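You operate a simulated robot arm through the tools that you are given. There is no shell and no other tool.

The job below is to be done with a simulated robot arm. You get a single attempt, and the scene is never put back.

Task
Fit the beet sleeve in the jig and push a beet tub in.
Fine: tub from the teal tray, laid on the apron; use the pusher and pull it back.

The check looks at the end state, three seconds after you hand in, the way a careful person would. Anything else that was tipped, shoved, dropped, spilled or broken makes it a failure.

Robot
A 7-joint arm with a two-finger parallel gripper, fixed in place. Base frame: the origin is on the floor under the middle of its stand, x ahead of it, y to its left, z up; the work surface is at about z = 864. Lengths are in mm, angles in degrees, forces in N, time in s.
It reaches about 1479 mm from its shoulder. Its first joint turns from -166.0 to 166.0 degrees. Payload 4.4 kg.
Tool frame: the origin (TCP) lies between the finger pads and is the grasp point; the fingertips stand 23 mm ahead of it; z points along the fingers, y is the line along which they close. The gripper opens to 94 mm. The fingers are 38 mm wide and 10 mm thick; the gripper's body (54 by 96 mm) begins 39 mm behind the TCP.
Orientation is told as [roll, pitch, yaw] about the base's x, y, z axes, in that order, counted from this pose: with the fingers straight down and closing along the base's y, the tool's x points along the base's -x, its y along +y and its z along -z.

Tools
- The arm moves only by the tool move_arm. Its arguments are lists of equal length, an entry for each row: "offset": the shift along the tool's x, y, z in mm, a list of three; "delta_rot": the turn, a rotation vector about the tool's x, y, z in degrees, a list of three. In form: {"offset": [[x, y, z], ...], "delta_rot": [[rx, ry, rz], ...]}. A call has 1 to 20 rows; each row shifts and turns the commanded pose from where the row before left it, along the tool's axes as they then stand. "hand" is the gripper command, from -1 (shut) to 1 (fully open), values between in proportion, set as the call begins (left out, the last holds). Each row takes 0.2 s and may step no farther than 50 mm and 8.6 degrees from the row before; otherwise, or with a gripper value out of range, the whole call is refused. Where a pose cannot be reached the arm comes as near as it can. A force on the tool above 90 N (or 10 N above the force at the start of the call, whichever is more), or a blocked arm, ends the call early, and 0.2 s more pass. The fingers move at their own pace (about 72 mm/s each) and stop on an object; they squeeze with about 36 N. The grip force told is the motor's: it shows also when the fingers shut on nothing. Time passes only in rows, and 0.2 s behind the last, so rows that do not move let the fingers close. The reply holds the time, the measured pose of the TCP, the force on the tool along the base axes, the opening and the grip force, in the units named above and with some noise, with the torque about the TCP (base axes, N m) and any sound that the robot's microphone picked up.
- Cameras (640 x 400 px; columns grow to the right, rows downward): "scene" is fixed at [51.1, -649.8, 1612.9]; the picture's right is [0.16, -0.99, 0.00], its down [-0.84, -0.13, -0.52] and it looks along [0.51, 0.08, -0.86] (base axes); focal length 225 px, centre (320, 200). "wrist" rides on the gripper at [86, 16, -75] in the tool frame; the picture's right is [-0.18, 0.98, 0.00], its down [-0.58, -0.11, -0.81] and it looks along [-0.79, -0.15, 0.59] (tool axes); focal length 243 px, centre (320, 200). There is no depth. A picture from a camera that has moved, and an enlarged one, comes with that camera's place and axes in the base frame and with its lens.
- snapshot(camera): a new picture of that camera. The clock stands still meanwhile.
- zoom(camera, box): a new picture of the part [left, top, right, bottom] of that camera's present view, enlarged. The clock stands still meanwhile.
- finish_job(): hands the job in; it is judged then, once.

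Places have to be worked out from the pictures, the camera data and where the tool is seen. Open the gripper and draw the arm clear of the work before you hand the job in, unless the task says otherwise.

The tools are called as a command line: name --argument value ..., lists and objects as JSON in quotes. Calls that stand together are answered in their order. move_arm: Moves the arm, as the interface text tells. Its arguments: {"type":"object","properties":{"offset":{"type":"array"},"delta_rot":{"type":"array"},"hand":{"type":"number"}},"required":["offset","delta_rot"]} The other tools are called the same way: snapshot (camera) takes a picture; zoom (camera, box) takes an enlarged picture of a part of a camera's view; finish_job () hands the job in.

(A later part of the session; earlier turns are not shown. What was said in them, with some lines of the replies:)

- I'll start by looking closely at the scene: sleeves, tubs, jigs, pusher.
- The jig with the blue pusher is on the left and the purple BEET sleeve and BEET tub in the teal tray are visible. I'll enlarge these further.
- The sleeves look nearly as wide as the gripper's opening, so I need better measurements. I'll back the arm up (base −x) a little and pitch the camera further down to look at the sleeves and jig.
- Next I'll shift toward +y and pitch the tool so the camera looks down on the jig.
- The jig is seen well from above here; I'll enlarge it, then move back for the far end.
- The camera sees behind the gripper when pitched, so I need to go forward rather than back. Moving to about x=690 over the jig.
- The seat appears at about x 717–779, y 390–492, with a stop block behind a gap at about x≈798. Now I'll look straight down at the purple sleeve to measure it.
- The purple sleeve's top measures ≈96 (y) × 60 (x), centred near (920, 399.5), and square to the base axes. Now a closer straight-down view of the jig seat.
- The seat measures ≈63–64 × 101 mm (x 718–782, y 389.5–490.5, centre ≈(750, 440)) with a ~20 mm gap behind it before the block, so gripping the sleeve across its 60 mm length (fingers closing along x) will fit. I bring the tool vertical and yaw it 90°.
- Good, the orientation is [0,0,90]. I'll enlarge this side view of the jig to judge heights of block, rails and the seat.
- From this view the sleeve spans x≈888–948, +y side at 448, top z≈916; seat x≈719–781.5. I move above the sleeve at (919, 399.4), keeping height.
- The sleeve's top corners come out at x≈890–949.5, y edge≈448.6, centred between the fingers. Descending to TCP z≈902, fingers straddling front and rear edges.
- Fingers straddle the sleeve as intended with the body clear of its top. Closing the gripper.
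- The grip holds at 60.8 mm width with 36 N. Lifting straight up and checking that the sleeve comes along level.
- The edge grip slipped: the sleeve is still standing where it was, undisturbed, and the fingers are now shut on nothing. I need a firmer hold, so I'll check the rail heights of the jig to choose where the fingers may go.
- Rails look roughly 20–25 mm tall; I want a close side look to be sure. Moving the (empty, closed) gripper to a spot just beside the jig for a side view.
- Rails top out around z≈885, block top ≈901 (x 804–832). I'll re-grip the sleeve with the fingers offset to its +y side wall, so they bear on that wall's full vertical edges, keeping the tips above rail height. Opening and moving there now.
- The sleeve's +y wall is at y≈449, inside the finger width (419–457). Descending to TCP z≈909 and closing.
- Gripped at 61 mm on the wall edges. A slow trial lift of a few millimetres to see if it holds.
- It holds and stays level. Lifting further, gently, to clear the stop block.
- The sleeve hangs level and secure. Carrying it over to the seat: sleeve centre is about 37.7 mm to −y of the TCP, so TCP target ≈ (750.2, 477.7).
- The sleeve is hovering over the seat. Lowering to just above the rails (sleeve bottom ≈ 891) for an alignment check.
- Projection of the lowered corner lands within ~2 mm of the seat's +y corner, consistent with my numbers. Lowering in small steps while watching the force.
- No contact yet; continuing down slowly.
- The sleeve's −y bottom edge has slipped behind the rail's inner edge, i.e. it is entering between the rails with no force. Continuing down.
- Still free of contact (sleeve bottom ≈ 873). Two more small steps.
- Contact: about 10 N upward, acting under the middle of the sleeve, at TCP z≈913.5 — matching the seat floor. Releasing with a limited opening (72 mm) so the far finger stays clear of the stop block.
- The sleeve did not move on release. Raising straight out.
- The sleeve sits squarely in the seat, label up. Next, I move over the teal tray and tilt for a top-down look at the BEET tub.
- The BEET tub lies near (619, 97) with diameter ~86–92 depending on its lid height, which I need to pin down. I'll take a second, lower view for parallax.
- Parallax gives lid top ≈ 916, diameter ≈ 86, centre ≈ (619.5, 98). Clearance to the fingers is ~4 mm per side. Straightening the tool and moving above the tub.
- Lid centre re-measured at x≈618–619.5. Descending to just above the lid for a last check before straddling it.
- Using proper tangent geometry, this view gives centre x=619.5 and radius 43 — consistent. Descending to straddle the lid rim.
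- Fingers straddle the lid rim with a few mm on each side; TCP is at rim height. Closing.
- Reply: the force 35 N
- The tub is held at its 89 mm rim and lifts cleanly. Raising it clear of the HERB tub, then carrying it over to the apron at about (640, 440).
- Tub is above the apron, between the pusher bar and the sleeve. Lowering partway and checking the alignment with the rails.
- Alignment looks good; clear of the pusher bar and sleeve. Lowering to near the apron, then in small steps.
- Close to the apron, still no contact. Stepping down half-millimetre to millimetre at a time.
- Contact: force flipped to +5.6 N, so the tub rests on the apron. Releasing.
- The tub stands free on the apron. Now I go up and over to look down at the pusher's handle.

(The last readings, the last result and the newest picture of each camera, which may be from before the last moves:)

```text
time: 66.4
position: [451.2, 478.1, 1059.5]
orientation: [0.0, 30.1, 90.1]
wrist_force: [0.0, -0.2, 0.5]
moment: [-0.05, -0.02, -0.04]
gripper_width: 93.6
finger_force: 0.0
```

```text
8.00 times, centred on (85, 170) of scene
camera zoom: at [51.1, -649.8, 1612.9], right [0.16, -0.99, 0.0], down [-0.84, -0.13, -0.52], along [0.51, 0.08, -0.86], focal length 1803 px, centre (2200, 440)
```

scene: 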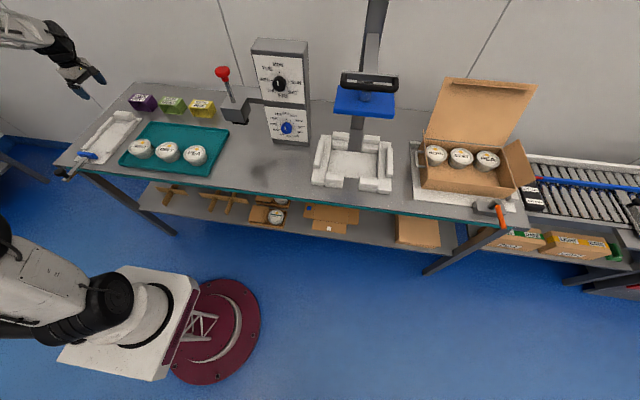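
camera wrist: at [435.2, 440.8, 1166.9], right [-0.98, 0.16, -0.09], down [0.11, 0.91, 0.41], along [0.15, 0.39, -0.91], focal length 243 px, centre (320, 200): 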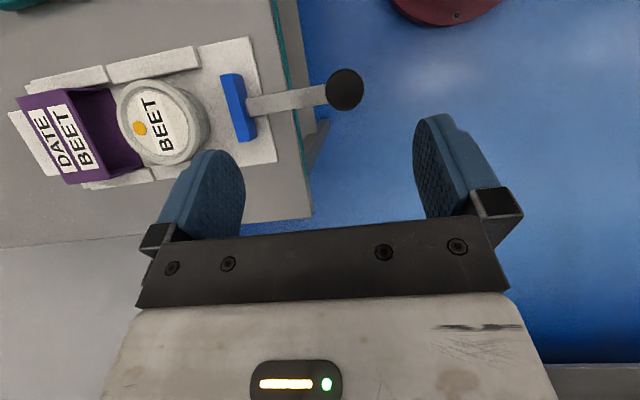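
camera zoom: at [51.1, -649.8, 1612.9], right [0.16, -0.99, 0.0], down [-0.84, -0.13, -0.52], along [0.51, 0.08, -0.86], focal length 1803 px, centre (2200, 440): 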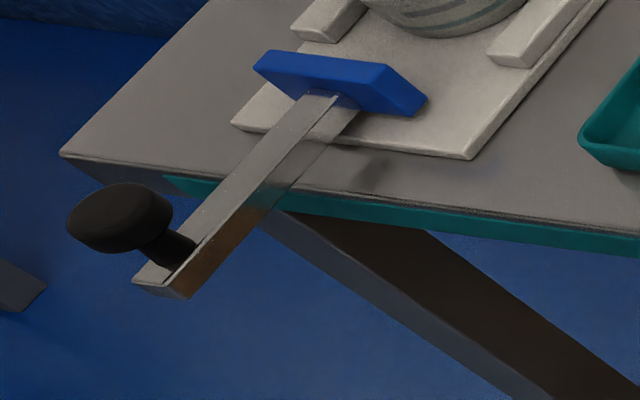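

The knob is straight below the camera: about (435, 440), ~37 mm across. I need its height, so I'll straighten the tool and look at it from the side.

move_arm --offset '[[0, 0, 0], [0, 0, 0], [0, 0, 0], [0, 0, 0], [39, 0, 0], [39, 0, 0], [0, 0, 35], [0, 0, 35], [0, 0, 25], [0, 0, 0]]' --delta_rot '[[0, -7.5, 0], [0, -7.5, 0], [0, -7.5, 0], [0, -7.5, 0], [0, 0, 0], [0, 0, 0], [0, 0, 0], [0, 0, 0], [0, 0, 0], [0, 0, 0]]'

snapshot --camera "wrist"

zoom --camera "wrist" --box '[200, 60, 440, 220]'

```text
time: 68.6
position: [451.0, 401.4, 964.6]
orientation: [0.0, -0.1, 89.9]
wrist_force: [0.1, 0.3, -0.3]
moment: [0.0, -0.08, 0.01]
gripper_width: 93.7
finger_force: 0.0
```

```text
taken
camera wrist: at [435.1, 314.7, 1039.5], right [-0.98, 0.18, 0.0], down [0.11, 0.58, 0.81], along [0.15, 0.79, -0.59], focal length 243 px, centre (320, 200)
```

wrist: 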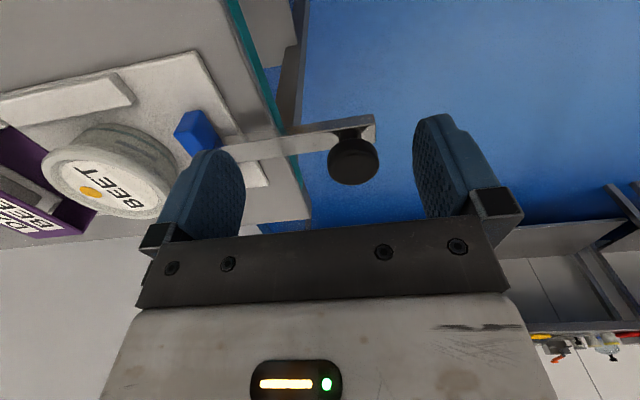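

```text
2.50 times, centred on (320, 140) of wrist
camera zoom: at [435.1, 314.7, 1039.5], right [-0.98, 0.18, 0.0], down [0.11, 0.58, 0.81], along [0.15, 0.79, -0.59], focal length 606 px, centre (320, 350)
```

zoom: 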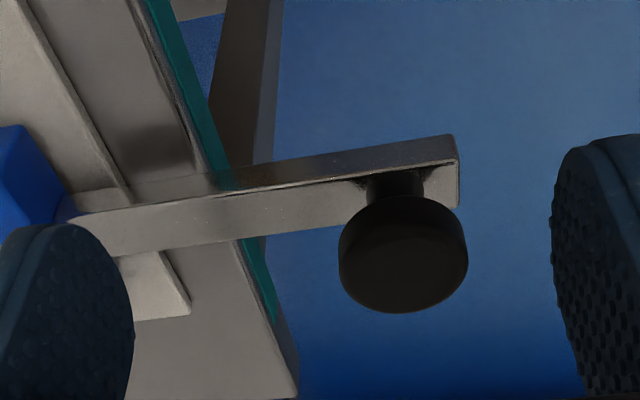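

Knob: disc about z 912–922, radius ~18.5, on a stem above a rod whose top is z≈890. I'll grip the disc along x with the TCP at z≈917 so the tips stay just above the rod. Moving over the knob first.

move_arm --offset '[[-19.4, 8, 0], [-19.4, 8, 0], [0, 0, 10], [0, 0, 10], [0, 0, 0]]' --delta_rot '[[0, 0, 0], [0, 0, 0], [0, 0, 0], [0, 0, 0], [0, 0, 0]]'

snapshot --camera "wrist"

zoom --camera "scene" --box '[40, 125, 130, 195]'

```text
time: 69.8
position: [435.1, 438.2, 944.4]
orientation: [0.0, 0.0, 90.0]
wrist_force: [1.0, -0.1, -0.4]
moment: [-0.03, -0.01, -0.01]
gripper_width: 94.0
finger_force: 0.2
```

```text
taken
camera wrist: at [419.0, 352.7, 1019.2], right [-0.98, 0.18, 0.0], down [0.11, 0.58, 0.81], along [0.15, 0.79, -0.59], focal length 243 px, centre (320, 200)
```

wrist: 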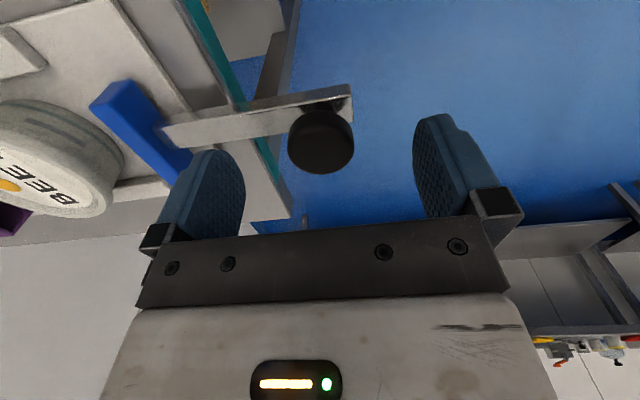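

```text
5.71 times, centred on (85, 160) of scene
camera zoom: at [51.1, -649.8, 1612.9], right [0.16, -0.99, 0.0], down [-0.84, -0.13, -0.52], along [0.51, 0.08, -0.86], focal length 1288 px, centre (1663, 429)
```

zoom: 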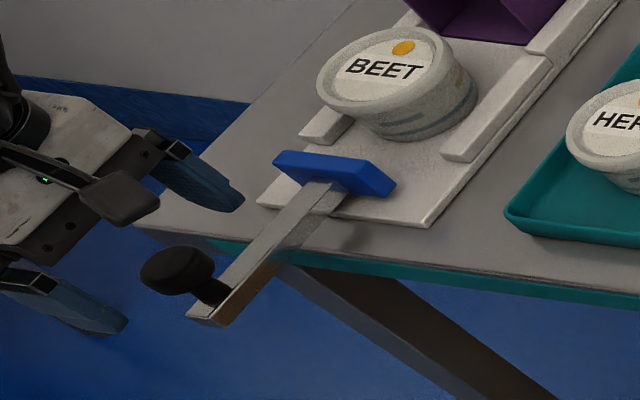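

The knob sits midway between the fingertips. Descending to TCP z≈917 and viewing before closing.

move_arm --offset '[[0, 0, 8], [0, 0, 8], [0, 0, 7], [0, 0, 4], [0, 0, 0]]' --delta_rot '[[0, 0, 0], [0, 0, 0], [0, 0, 0], [0, 0, 0], [0, 0, 0]]'

snapshot --camera "wrist"

zoom --camera "scene" --box '[40, 145, 110, 195]'

```text
time: 71.0
position: [436.4, 439.2, 916.9]
orientation: [0.0, 0.1, 90.0]
wrist_force: [0.3, 1.1, -0.1]
moment: [0.01, 0.0, -0.01]
gripper_width: 94.1
finger_force: 0.0
```

```text
taken
camera wrist: at [420.0, 352.5, 991.8], right [-0.98, 0.18, 0.0], down [0.11, 0.58, 0.81], along [0.15, 0.79, -0.59], focal length 243 px, centre (320, 200)
```

wrist: 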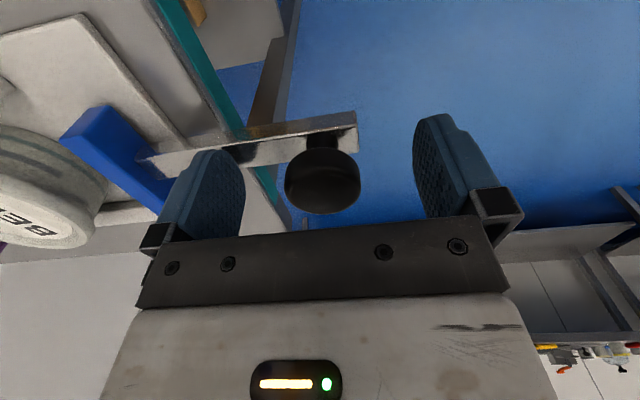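

```text
8.00 times, centred on (75, 170) of scene
camera zoom: at [51.1, -649.8, 1612.9], right [0.16, -0.99, 0.0], down [-0.84, -0.13, -0.52], along [0.51, 0.08, -0.86], focal length 1803 px, centre (2280, 440)
```

zoom: 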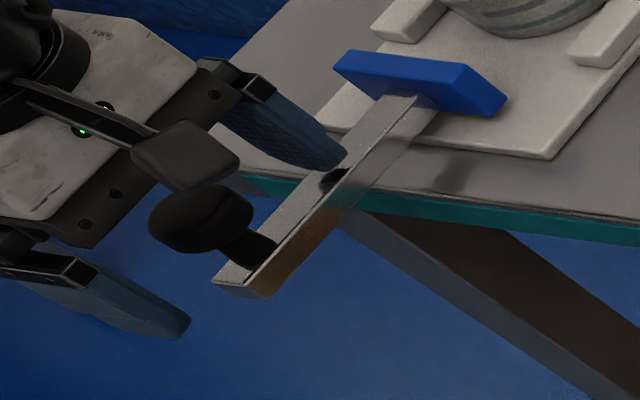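

No contact; both fingertips flank the knob above the rod. Closing on it.

move_arm --offset '[[0, 0, 0], [0, 0, 0], [0, 0, 0], [0, 0, 0], [0, 0, 0]]' --delta_rot '[[0, 0, 0], [0, 0, 0], [0, 0, 0], [0, 0, 0], [0, 0, 0]]' --hand -1

snapshot --camera "wrist"

zoom --camera "scene" --box '[40, 125, 130, 195]'

```text
time: 72.2
position: [436.3, 439.2, 917.2]
orientation: [0.0, 0.0, 89.9]
wrist_force: [0.2, -1.1, -1.5]
moment: [0.01, 0.0, 0.02]
gripper_width: 35.0
finger_force: 45.4
```

```text
taken
camera wrist: at [420.0, 352.5, 991.8], right [-0.98, 0.18, 0.0], down [0.11, 0.58, 0.81], along [0.15, 0.79, -0.59], focal length 243 px, centre (320, 200)
```

wrist: 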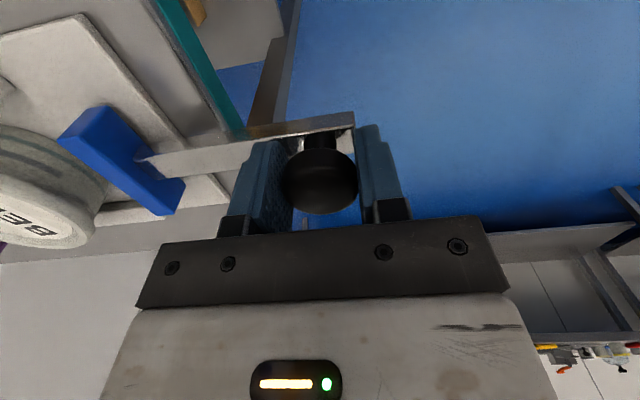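

```text
5.71 times, centred on (85, 160) of scene
camera zoom: at [51.1, -649.8, 1612.9], right [0.16, -0.99, 0.0], down [-0.84, -0.13, -0.52], along [0.51, 0.08, -0.86], focal length 1288 px, centre (1663, 429)
```

zoom: 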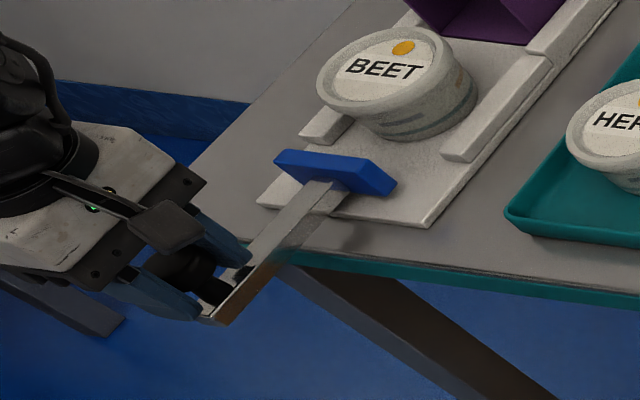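

The knob is held (35 mm). First a short push of 10 mm in +x to see how the slide moves and what force it takes.

move_arm --offset '[[0, -1, 0], [0, -2, 0], [0, -3, 0], [0, -3, 0], [0, -1, 0], [0, 0, 0]]' --delta_rot '[[0, 0, 0], [0, 0, 0], [0, 0, 0], [0, 0, 0], [0, 0, 0], [0, 0, 0]]'

zoom --camera "scene" --box '[40, 105, 150, 195]'

```text
time: 73.6
position: [445.3, 439.2, 917.2]
orientation: [0.0, 0.1, 90.0]
wrist_force: [-0.2, -6.9, 2.4]
moment: [-0.11, -0.01, 0.01]
gripper_width: 35.1
finger_force: 45.5
```

```text
4.44 times, centred on (95, 150) of scene
camera zoom: at [51.1, -649.8, 1612.9], right [0.16, -0.99, 0.0], down [-0.84, -0.13, -0.52], along [0.51, 0.08, -0.86], focal length 1001 px, centre (1320, 422)
```

zoom: 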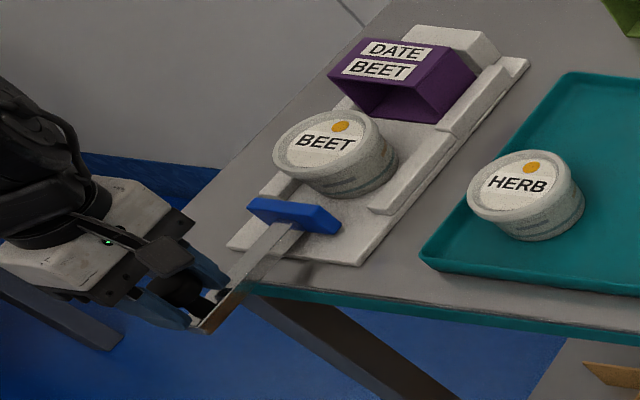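

The slide moves easily, with a small sideways force (−6.9 N in y), suggesting its axis is slightly yawed. I'll continue with a slight −y correction and watch the forces.

move_arm --offset '[[0.2, -3, 0], [0.2, -4, 0], [0.1, -4, 0], [0.1, -4, 0], [0.1, -3, 0], [0, -2, 0], [0, 0, 0]]' --delta_rot '[[0, 0, 0], [0, 0, 0], [0, 0, 0], [0, 0, 0], [0, 0, 0], [0, 0, 0], [0, 0, 0]]'

zoom --camera "scene" --box '[40, 105, 150, 195]'

snapshot --camera "wrist"

```text
time: 75.2
position: [466.1, 439.4, 917.4]
orientation: [0.0, 0.0, 90.0]
wrist_force: [0.3, 9.4, 3.3]
moment: [0.13, 0.03, 0.07]
gripper_width: 35.2
finger_force: 45.0
```

```text
4.44 times, centred on (95, 150) of scene
camera zoom: at [51.1, -649.8, 1612.9], right [0.16, -0.99, 0.0], down [-0.84, -0.13, -0.52], along [0.51, 0.08, -0.86], focal length 1001 px, centre (1320, 422)
```

zoom: 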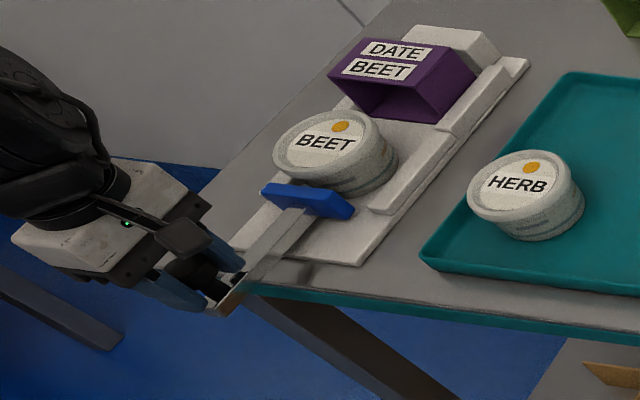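

```text
taken
camera wrist: at [449.2, 352.5, 991.7], right [-0.98, 0.18, 0.0], down [0.11, 0.58, 0.81], along [0.15, 0.79, -0.59], focal length 243 px, centre (320, 200)
```

wrist: 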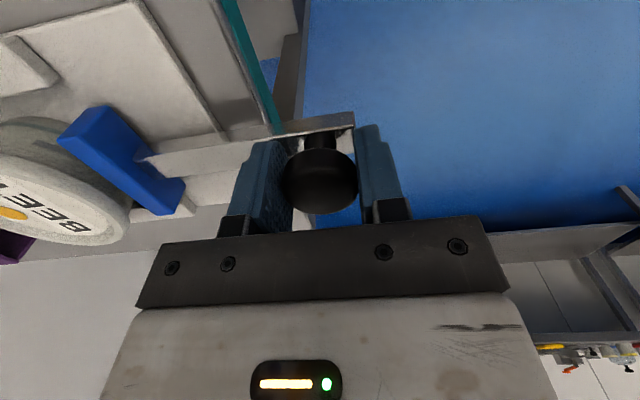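

Fitting both readings: slide axis yaw ≈ −0.9°. I'll apply that slope (−0.015 mm y per mm x) and continue; the bar is about to meet the tub.

move_arm --offset '[[-0.2, 0, 0], [0.05, -3, 0], [0.06, -4, 0], [0.06, -4, 0], [0.06, -4, 0], [0.06, -4, 0], [0.05, -3, 0], [0.03, -2, 0], [0, 0, 0]]' --delta_rot '[[0, 0, 0], [0, 0, 0], [0, 0, 0], [0, 0, 0], [0, 0, 0], [0, 0, 0], [0, 0, 0], [0, 0, 0], [0, 0, 0]]'

zoom --camera "scene" --box '[40, 105, 150, 195]'

```text
time: 77.2
position: [489.0, 439.1, 917.1]
orientation: [-0.1, 0.0, 90.0]
wrist_force: [0.2, 42.0, 9.0]
moment: [0.23, -0.03, 0.01]
gripper_width: 35.2
finger_force: 45.0
```

```text
4.44 times, centred on (95, 150) of scene
camera zoom: at [51.1, -649.8, 1612.9], right [0.16, -0.99, 0.0], down [-0.84, -0.13, -0.52], along [0.51, 0.08, -0.86], focal length 1001 px, centre (1320, 422)
```

zoom: 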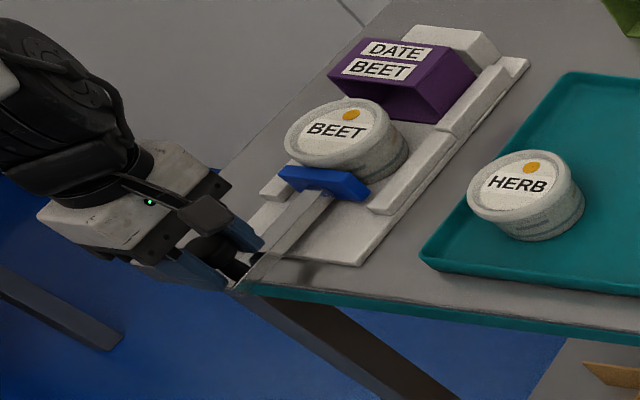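

Sideways force rose to 42 N, so a rigid grip fights the slide. I'll loosen the fingers to a ~37 mm cage around the 35 mm knob: it still drives it in x but frees it sideways.

move_arm --offset '[[0, 0, 0], [0, 0, 0], [0, 0, 0]]' --delta_rot '[[0, 0, 0], [0, 0, 0], [0, 0, 0]]' --hand -0.2

snapshot --camera "wrist"

zoom --camera "scene" --box '[60, 105, 140, 170]'

```text
time: 78.0
position: [489.4, 438.0, 915.8]
orientation: [0.1, -0.1, 89.9]
wrist_force: [-0.2, -0.7, -0.1]
moment: [-0.01, 0.03, 0.02]
gripper_width: 37.7
finger_force: 0.2
```

```text
taken
camera wrist: at [473.3, 351.3, 991.1], right [-0.98, 0.18, 0.0], down [0.11, 0.58, 0.81], along [0.15, 0.79, -0.59], focal length 243 px, centre (320, 200)
```

wrist: 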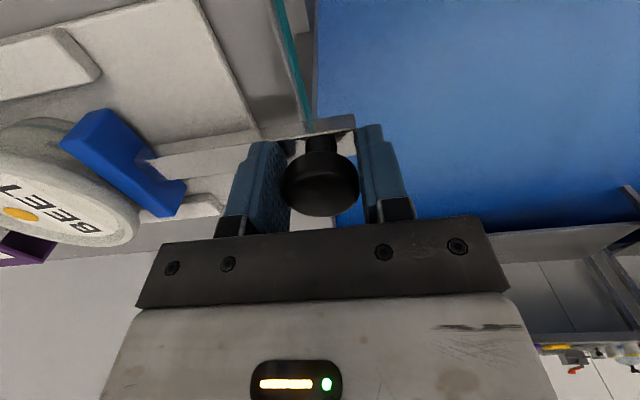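

```text
6.15 times, centred on (100, 138) of scene
camera zoom: at [51.1, -649.8, 1612.9], right [0.16, -0.99, 0.0], down [-0.84, -0.13, -0.52], along [0.51, 0.08, -0.86], focal length 1387 px, centre (1674, 585)
```

zoom: 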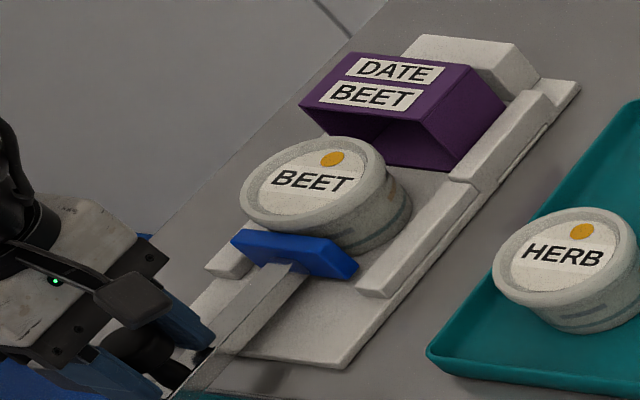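

Side load is gone. Re-centring y by +1 mm, raising 1 mm, and pushing straight along +x at about 20 mm/s for 50 mm.

move_arm --offset '[[-1, 0, -1], [0, -2, 0], [0, -3, 0], [0, -4, 0], [0, -4, 0], [0, -4, 0], [0, -4, 0], [0, -4, 0], [0, -4, 0], [0, -4, 0], [0, -4, 0], [0, -4, 0], [0, -4, 0], [0, -3, 0], [0, -2, 0], [0, 0, 0]]' --delta_rot '[[0, 0, 0], [0, 0, 0], [0, 0, 0], [0, 0, 0], [0, 0, 0], [0, 0, 0], [0, 0, 0], [0, 0, 0], [0, 0, 0], [0, 0, 0], [0, 0, 0], [0, 0, 0], [0, 0, 0], [0, 0, 0], [0, 0, 0], [0, 0, 0]]'

snapshot --camera "wrist"

zoom --camera "scene" --box '[60, 95, 150, 165]'

```text
time: 81.4
position: [538.3, 440.0, 917.1]
orientation: [-0.1, 0.0, 90.0]
wrist_force: [-1.0, 1.1, -0.2]
moment: [0.01, -0.06, 0.0]
gripper_width: 38.5
finger_force: 0.6
```

```text
taken
camera wrist: at [523.2, 353.3, 992.1], right [-0.98, 0.18, 0.0], down [0.11, 0.58, 0.81], along [0.15, 0.79, -0.59], focal length 243 px, centre (320, 200)
```

wrist: 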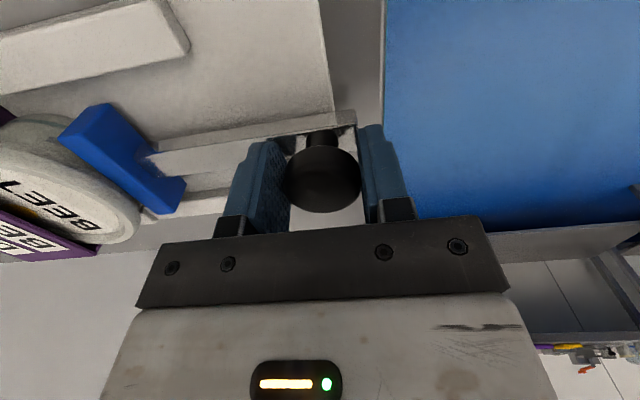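

```text
5.71 times, centred on (105, 130) of scene
camera zoom: at [51.1, -649.8, 1612.9], right [0.16, -0.99, 0.0], down [-0.84, -0.13, -0.52], along [0.51, 0.08, -0.86], focal length 1288 px, centre (1549, 600)
```

zoom: 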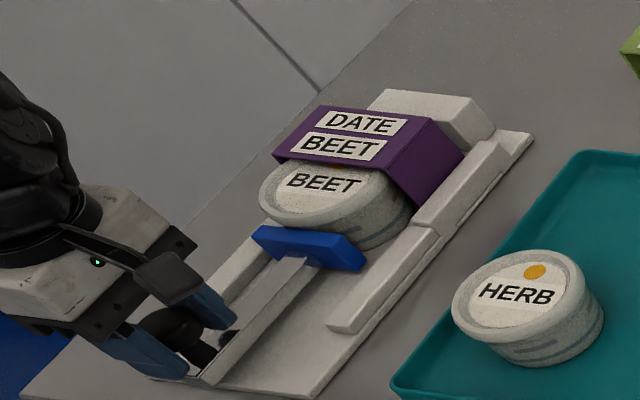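

The tub is entering the sleeve smoothly, with negligible side force. Pushing another 34 mm.

move_arm --offset '[[0, -2, 0], [0, -3, 0], [0, -4, 0], [0, -4, 0], [0, -4, 0], [0, -4, 0], [0, -4, 0], [0, -4, 0], [0, -3, 0], [0, -2, 0], [0, 0, 0]]' --delta_rot '[[0, 0, 0], [0, 0, 0], [0, 0, 0], [0, 0, 0], [0, 0, 0], [0, 0, 0], [0, 0, 0], [0, 0, 0], [0, 0, 0], [0, 0, 0], [0, 0, 0]]'

snapshot --camera "wrist"

zoom --camera "scene" --box '[60, 95, 150, 165]'

```text
time: 83.8
position: [572.5, 438.1, 918.5]
orientation: [0.0, 0.1, 89.9]
wrist_force: [-1.9, -0.3, -0.1]
moment: [-0.01, 0.01, 0.0]
gripper_width: 38.2
finger_force: 0.8
```

```text
taken
camera wrist: at [557.3, 352.3, 992.7], right [-0.98, 0.18, 0.0], down [0.11, 0.58, 0.81], along [0.15, 0.79, -0.59], focal length 243 px, centre (320, 200)
```

wrist: 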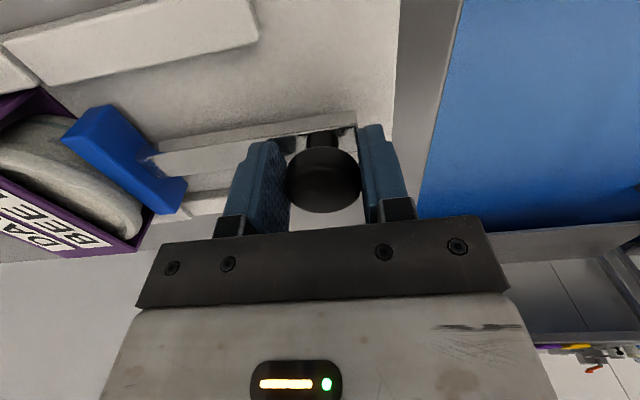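

```text
5.71 times, centred on (105, 130) of scene
camera zoom: at [51.1, -649.8, 1612.9], right [0.16, -0.99, 0.0], down [-0.84, -0.13, -0.52], along [0.51, 0.08, -0.86], focal length 1288 px, centre (1549, 600)
```

zoom: 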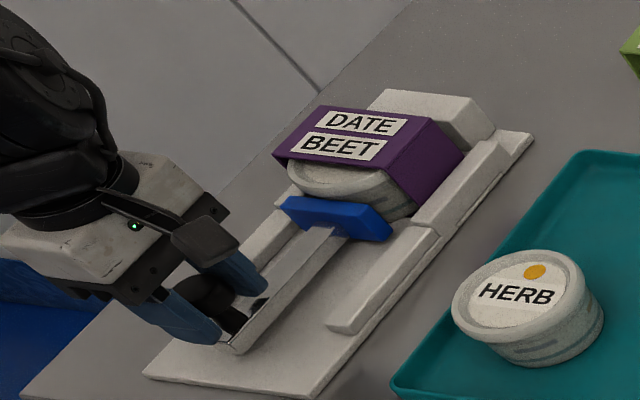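

Tub is mostly in. I'll enlarge both views to measure how far the bar and the tub's rear still stand off the sleeve's front edge.

zoom --camera "wrist" --box '[0, 60, 220, 270]'

zoom --camera "scene" --box '[90, 105, 145, 145]'

```text
1.90 times, centred on (110, 165) of wrist
camera zoom: at [557.3, 352.3, 992.7], right [-0.98, 0.18, 0.0], down [0.11, 0.58, 0.81], along [0.15, 0.79, -0.59], focal length 462 px, centre (720, 267)
```

zoom: 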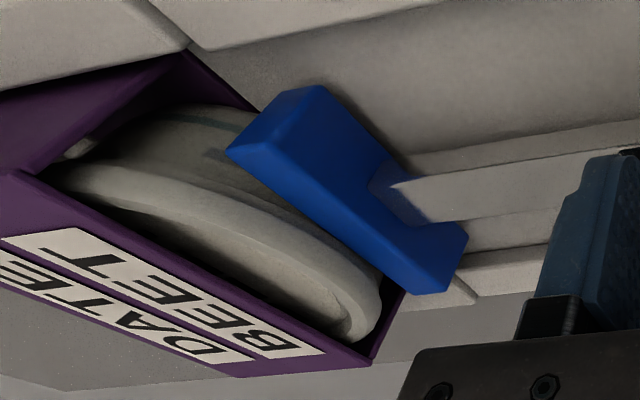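

```text
10.00 times, centred on (118, 125) of scene
camera zoom: at [51.1, -649.8, 1612.9], right [0.16, -0.99, 0.0], down [-0.84, -0.13, -0.52], along [0.51, 0.08, -0.86], focal length 2253 px, centre (2345, 950)
```

zoom: 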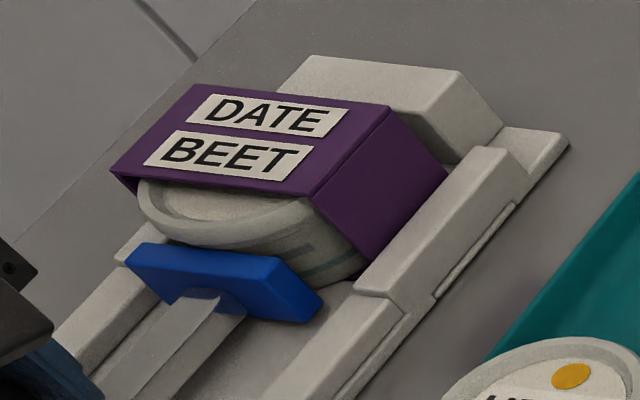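

Geometry puts the tub centre at about x≈738–741 now, sleeve centre ≈750. Pushing a further 12 mm, slowly, watching for the stop block's resistance.

move_arm --offset '[[0, -2, 0], [0, -2, 0], [0, -2, 0], [0, -2, 0], [0, -2, 0], [0, -2, 0], [0, 0, 0]]' --delta_rot '[[0, 0, 0], [0, 0, 0], [0, 0, 0], [0, 0, 0], [0, 0, 0], [0, 0, 0], [0, 0, 0]]'

zoom --camera "scene" --box '[90, 105, 145, 145]'

snapshot --camera "wrist"

```text
time: 85.4
position: [585.6, 438.9, 917.7]
orientation: [0.0, 0.0, 90.0]
wrist_force: [-15.5, -2.3, -1.6]
moment: [-0.06, 0.0, 0.08]
gripper_width: 44.6
finger_force: 7.1
```

```text
10.00 times, centred on (118, 125) of scene
camera zoom: at [51.1, -649.8, 1612.9], right [0.16, -0.99, 0.0], down [-0.84, -0.13, -0.52], along [0.51, 0.08, -0.86], focal length 2253 px, centre (2345, 950)
```

zoom: 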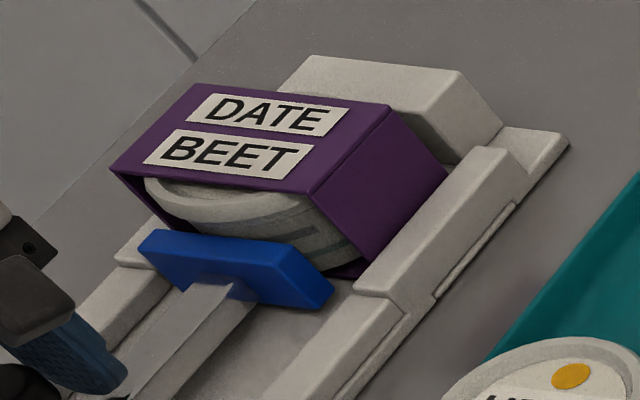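

```text
taken
camera wrist: at [569.5, 352.5, 992.5], right [-0.98, 0.18, 0.0], down [0.11, 0.58, 0.81], along [0.15, 0.79, -0.59], focal length 243 px, centre (320, 200)
```

wrist: 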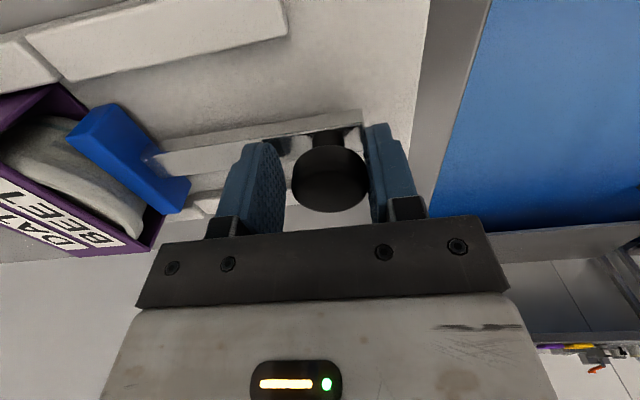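

Resistance appeared (−15.5 N) and the fingers were pushed open to 44.6 mm, so the knob stopped at x≈581. To tell a real stop from a jam, I'll centre on the knob, grip it firmly, and test gently.

move_arm --offset '[[0, 2.5, 0], [0, 2.2, 0], [0, 0, 0]]' --delta_rot '[[0, 0, 0], [0, 0, 0], [0, 0, 0]]'

move_arm --offset '[[0, 0, 0], [0, 0, 0], [0, 0, 0]]' --delta_rot '[[0, 0, 0], [0, 0, 0], [0, 0, 0]]' --hand -1

zoom --camera "scene" --box '[90, 105, 145, 145]'

```text
time: 86.2
position: [580.5, 439.2, 917.9]
orientation: [0.0, 0.0, 90.1]
wrist_force: [0.2, -0.5, -0.3]
moment: [-0.02, 0.01, 0.02]
gripper_width: 37.5
finger_force: 0.0
```

```text
time: 87.0
position: [581.1, 438.7, 919.2]
orientation: [-0.1, 0.0, 90.1]
wrist_force: [-0.8, 1.4, 3.2]
moment: [0.04, 0.01, 0.02]
gripper_width: 35.2
finger_force: 44.8
```

```text
10.00 times, centred on (118, 125) of scene
camera zoom: at [51.1, -649.8, 1612.9], right [0.16, -0.99, 0.0], down [-0.84, -0.13, -0.52], along [0.51, 0.08, -0.86], focal length 2253 px, centre (2345, 950)
```

zoom: 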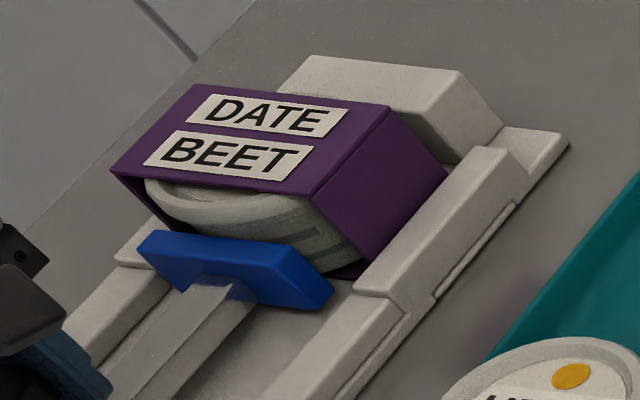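

Firm grip with the knob at x≈581. A gentle 2 mm test push.

move_arm --offset '[[0, -1, 0], [0, -1, 0], [0, 0, 0]]' --delta_rot '[[0, 0, 0], [0, 0, 0], [0, 0, 0]]'

zoom --camera "scene" --box '[90, 105, 145, 145]'

```text
time: 87.8
position: [581.5, 439.4, 917.9]
orientation: [0.0, -0.1, 90.0]
wrist_force: [-37.3, 5.6, 12.8]
moment: [-0.02, 0.29, 0.03]
gripper_width: 35.0
finger_force: 45.2
```

```text
10.00 times, centred on (118, 125) of scene
camera zoom: at [51.1, -649.8, 1612.9], right [0.16, -0.99, 0.0], down [-0.84, -0.13, -0.52], along [0.51, 0.08, -0.86], focal length 2253 px, centre (2345, 950)
```

zoom: 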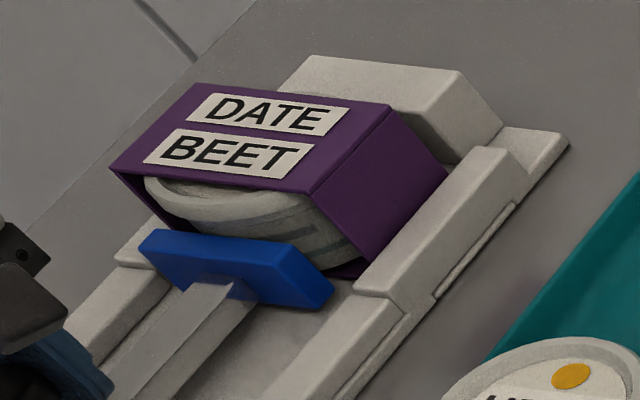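

−37 N for barely a millimetre: a hard end stop, so the tub is fully pushed in. Now I relax to the loose cage and pull the pusher back along −x.

move_arm --offset '[[0, 2, 0], [0, 0, 0], [0, 1.5, 0], [0, 3, 0], [0, 5, 0], [0, 5, 0], [0, 5, 0], [0, 5, 0], [0, 5, 0], [0, 5, 0], [0, 5, 0], [0, 5, 0], [0, 5, 0], [0, 5, 0], [0, 5, 0], [0, 5, 0], [0, 3, 0], [0, 2, 0], [0, 0, 0]]' --delta_rot '[[0, 0, 0], [0, 0, 0], [0, 0, 0], [0, 0, 0], [0, 0, 0], [0, 0, 0], [0, 0, 0], [0, 0, 0], [0, 0, 0], [0, 0, 0], [0, 0, 0], [0, 0, 0], [0, 0, 0], [0, 0, 0], [0, 0, 0], [0, 0, 0], [0, 0, 0], [0, 0, 0], [0, 0, 0]]' --hand -0.2

zoom --camera "scene" --box '[50, 95, 150, 175]'

snapshot --camera "wrist"

```text
time: 91.8
position: [510.9, 438.6, 918.7]
orientation: [0.0, 0.0, 90.0]
wrist_force: [0.9, 0.5, -0.8]
moment: [0.0, -0.02, 0.01]
gripper_width: 38.0
finger_force: 0.6
```

```text
5.00 times, centred on (100, 135) of scene
camera zoom: at [51.1, -649.8, 1612.9], right [0.16, -0.99, 0.0], down [-0.84, -0.13, -0.52], along [0.51, 0.08, -0.86], focal length 1127 px, centre (1420, 525)
```

zoom: 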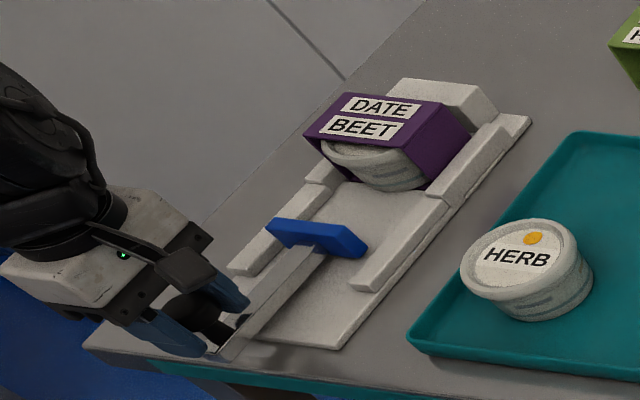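

```text
taken
camera wrist: at [495.2, 352.4, 992.8], right [-0.98, 0.18, 0.0], down [0.11, 0.58, 0.81], along [0.15, 0.79, -0.59], focal length 243 px, centre (320, 200)
```

wrist: 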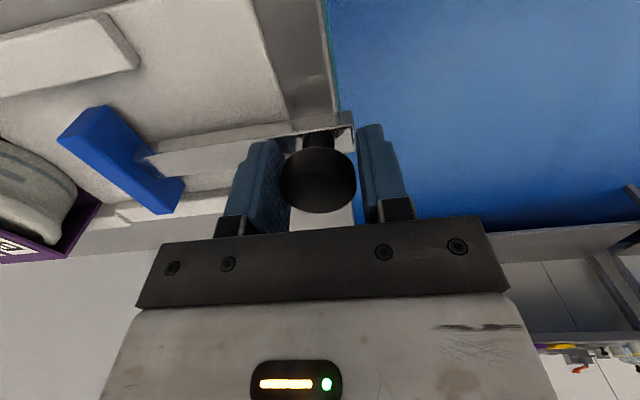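

The pusher comes back freely and the tub stays in the sleeve. Pulling the rest of the way to its starting position.

move_arm --offset '[[0, 2, 0], [0, 4, 0], [0, 5, 0], [0, 5, 0], [0, 5, 0], [0, 5, 0], [0, 5, 0], [0, 5, 0], [0, 5, 0], [0, 5, 0], [0, 5, 0], [0, 5, 0], [0, 5, 0], [0, 5, 0], [0, 4, 0], [0, 3, 0], [0, 2, 0], [0, 1.5, 0], [0, 0, 0]]' --delta_rot '[[0, 0, 0], [0, 0, 0], [0, 0, 0], [0, 0, 0], [0, 0, 0], [0, 0, 0], [0, 0, 0], [0, 0, 0], [0, 0, 0], [0, 0, 0], [0, 0, 0], [0, 0, 0], [0, 0, 0], [0, 0, 0], [0, 0, 0], [0, 0, 0], [0, 0, 0], [0, 0, 0], [0, 0, 0]]'

zoom --camera "scene" --box '[40, 95, 150, 195]'

snapshot --camera "wrist"

```text
time: 95.8
position: [434.6, 438.8, 919.0]
orientation: [0.1, 0.0, 90.1]
wrist_force: [0.5, -0.7, -0.5]
moment: [0.03, 0.0, 0.02]
gripper_width: 38.0
finger_force: 0.7
```

```text
4.00 times, centred on (95, 145) of scene
camera zoom: at [51.1, -649.8, 1612.9], right [0.16, -0.99, 0.0], down [-0.84, -0.13, -0.52], along [0.51, 0.08, -0.86], focal length 901 px, centre (1220, 420)
```

zoom: 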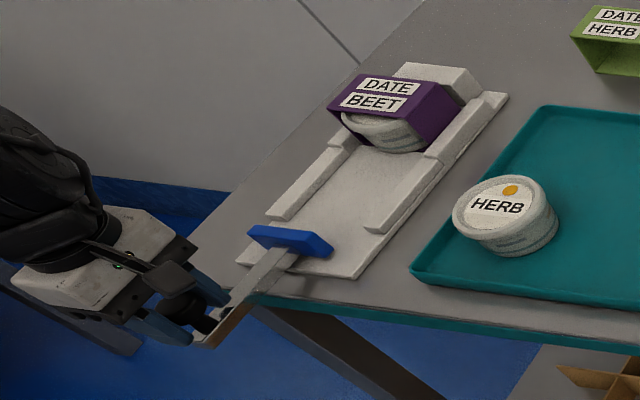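

```text
taken
camera wrist: at [418.4, 352.9, 992.9], right [-0.98, 0.18, 0.0], down [0.11, 0.58, 0.81], along [0.15, 0.79, -0.59], focal length 243 px, centre (320, 200)
```

wrist: 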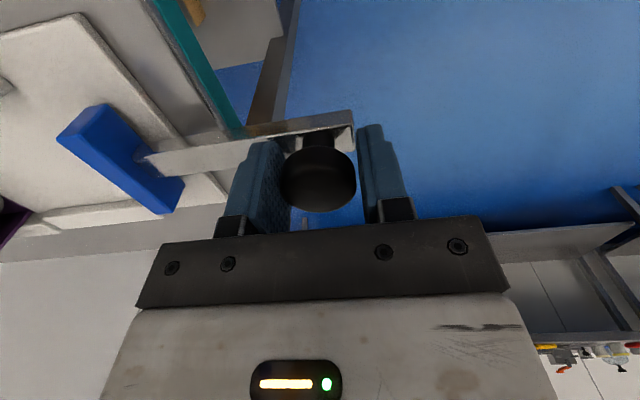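

The pusher is back within about a millimetre of its starting place. A last 1.5 mm nudge to see whether it rests at its rear stop, before opening.

move_arm --offset '[[0, 0.8, 0], [0, 0.7, 0], [0, 0, 0]]' --delta_rot '[[0, 0, 0], [0, 0, 0], [0, 0, 0]]'

```text
time: 96.6
position: [434.1, 440.2, 917.3]
orientation: [0.1, 0.0, 90.1]
wrist_force: [2.6, -0.8, -0.8]
moment: [0.02, 0.0, -0.03]
gripper_width: 39.0
finger_force: 1.6
```

The fingers meet the rear stop (opening nudged to 39 mm), so the pusher is fully back. Relieving, opening, and rising straight up.

move_arm --offset '[[0, -1.5, 0], [0, 0, -1], [0, 0, 0]]' --delta_rot '[[0, 0, 0], [0, 0, 0], [0, 0, 0]]' --hand 0.2

move_arm --offset '[[0, 0, -8], [0, 0, -15], [0, 0, -25], [0, 0, -40], [0, 0, -40], [0, 0, 0]]' --delta_rot '[[0, 0, 0], [0, 0, 0], [0, 0, 0], [0, 0, 0], [0, 0, 0], [0, 0, 0]]'

snapshot --camera "scene"

zoom --camera "scene" --box '[50, 90, 170, 190]'

```text
time: 97.4
position: [435.2, 439.3, 918.7]
orientation: [-0.1, -0.1, 90.1]
wrist_force: [0.2, 0.4, 0.0]
moment: [-0.01, 0.0, 0.0]
gripper_width: 56.6
finger_force: 0.1
```

```text
time: 98.8
position: [436.8, 438.4, 1047.5]
orientation: [0.0, 0.0, 89.9]
wrist_force: [-0.8, 0.3, 0.2]
moment: [0.0, 0.01, 0.02]
gripper_width: 56.5
finger_force: 0.0
```

```text
taken
```

scene: 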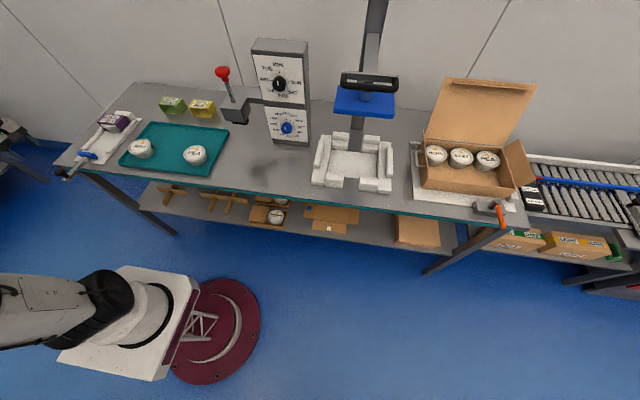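

```text
4.00 times, centred on (110, 140) of scene
camera zoom: at [51.1, -649.8, 1612.9], right [0.16, -0.99, 0.0], down [-0.84, -0.13, -0.52], along [0.51, 0.08, -0.86], focal length 901 px, centre (1160, 440)
```

zoom: 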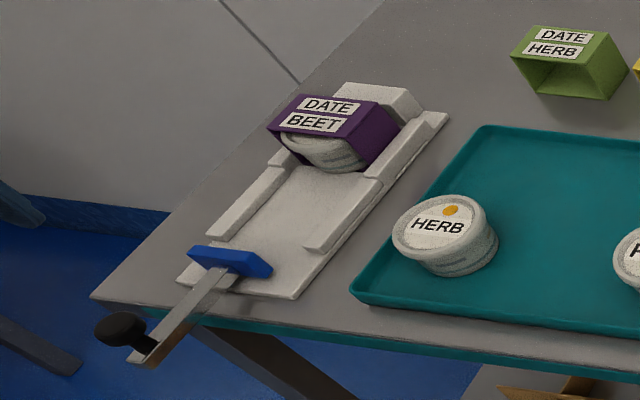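

The pusher is back at its start, sleeve and tub in place, and the other items look untouched. One last inspection from above to see how the tub sits in the sleeve.

move_arm --offset '[[0, 0, -40], [-5, -41.3, -5], [-5, -41.3, -5], [-5, -41.3, -5], [-5, -41.3, -5], [-5, -41.3, 0], [-5, -41.3, 0], [-5, -41.3, 0], [-5, -41.3, 0], [0, 0, 0], [0, 0, 0], [0, 0, 0], [0, 0, 0], [0, 0, 0]]' --delta_rot '[[0, 0, 0], [0, 0, 0], [0, 0, 0], [0, 0, 0], [0, 0, 0], [0, 0, 0], [0, 0, 0], [0, 0, 0], [0, 0, 0], [0, 7.5, 0], [0, 7.5, 0], [0, 7.5, 0], [0, 7.5, 0], [0, 0, 0]]' --hand 1

snapshot --camera "wrist"

zoom --camera "wrist" --box '[220, 20, 440, 220]'

```text
time: 101.8
position: [765.6, 477.9, 1107.9]
orientation: [-0.1, 30.1, 89.9]
wrist_force: [0.1, 0.7, -0.6]
moment: [-0.01, -0.01, -0.01]
gripper_width: 93.9
finger_force: 0.0
```

```text
taken
camera wrist: at [749.0, 441.3, 1215.3], right [-0.98, 0.16, -0.09], down [0.11, 0.91, 0.41], along [0.15, 0.39, -0.91], focal length 243 px, centre (320, 200)
```

wrist: 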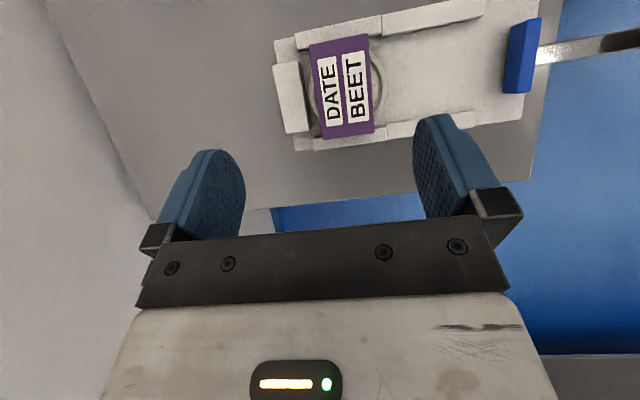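

```text
2.00 times, centred on (330, 120) of wrist
camera zoom: at [749.0, 441.3, 1215.3], right [-0.98, 0.16, -0.09], down [0.11, 0.91, 0.41], along [0.15, 0.39, -0.91], focal length 485 px, centre (300, 360)
```

zoom: 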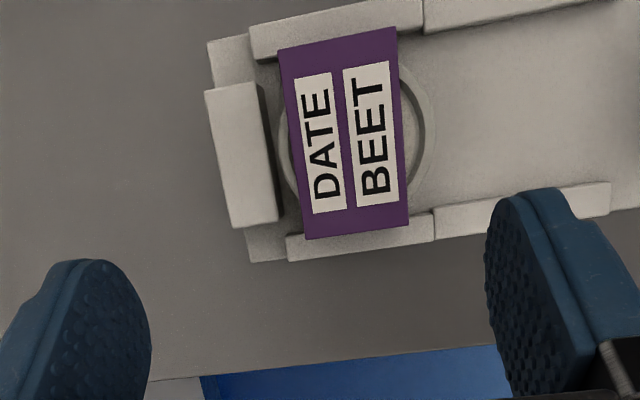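

The tub sits centred in the sleeve (protruding ≈10 mm at the far end and ≈15 mm at the near end), sleeve square in the seat, pusher back. Now I straighten the tool and draw the arm clear, up and away.

move_arm --offset '[[0, 0, -20], [0, 0, -20], [0, 0, -20], [0, 0, -20], [30, 10, -20], [35, 15, -10], [35, 15, 0], [35, 15, 0], [0, 0, 0]]' --delta_rot '[[0, -7.5, 0], [0, -7.5, 0], [0, -7.5, 0], [0, -7.5, 0], [0, 0, 0], [0, 0, 0], [0, 0, 0], [0, 0, 0], [0, 0, 0]]'

snapshot --camera "scene"

zoom --camera "scene" --box '[50, 70, 240, 195]'

```text
time: 103.8
position: [711.9, 367.3, 1212.8]
orientation: [0.0, 0.0, 90.0]
wrist_force: [-0.2, 0.2, -0.5]
moment: [-0.01, -0.01, 0.01]
gripper_width: 94.2
finger_force: 0.1
```

```text
taken
```

scene: 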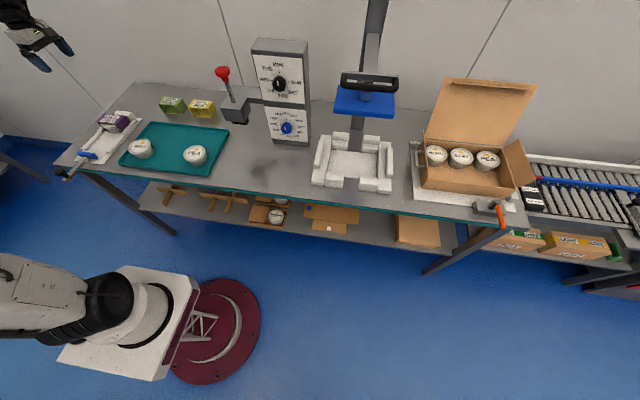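

```text
3.20 times, centred on (145, 132) of scene
camera zoom: at [51.1, -649.8, 1612.9], right [0.16, -0.99, 0.0], down [-0.84, -0.13, -0.52], along [0.51, 0.08, -0.86], focal length 721 px, centre (880, 416)
```

zoom: 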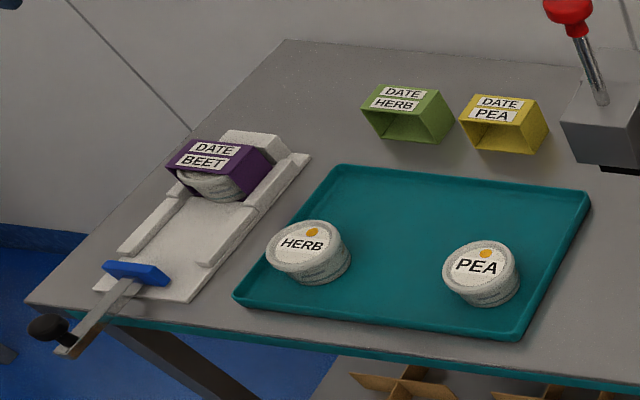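

Everything checks out: the beet sleeve is seated in the jig with the beet tub in it, and the pusher is pulled back. The other tubs and sleeves haven't moved, and the gripper is open and well clear. Handing in.

finish_job

```text
The job is handed in.
```

The beet sleeve is seated in the jig and the beet tub from the teal tray is pushed inside it. I can't see the result of the check, only that the job was handed in.

- **Sleeve:** it sits square between the rails with its label up. My first grip slipped off while the sleeve was still on the table, and it stayed standing. The second grip held.
- **Tub:** I set it upright on the apron, label facing the same way as in the tray. The pusher then took it in until it hit a hard stop. From above it sticks out about 10 mm at the far end and 15 mm at the near end, so it is nearly centred.
- **Pusher:** it is pulled back to its starting place, against its rear stop. At one point my firm grip on the knob pushed it sideways with about 42 N, so I loosened the grip. It then slid freely, and I saw no damage.
- **Everything else:** in the last pictures the other tubs and sleeves looked undisturbed. The gripper was open and the arm well clear when I handed in.
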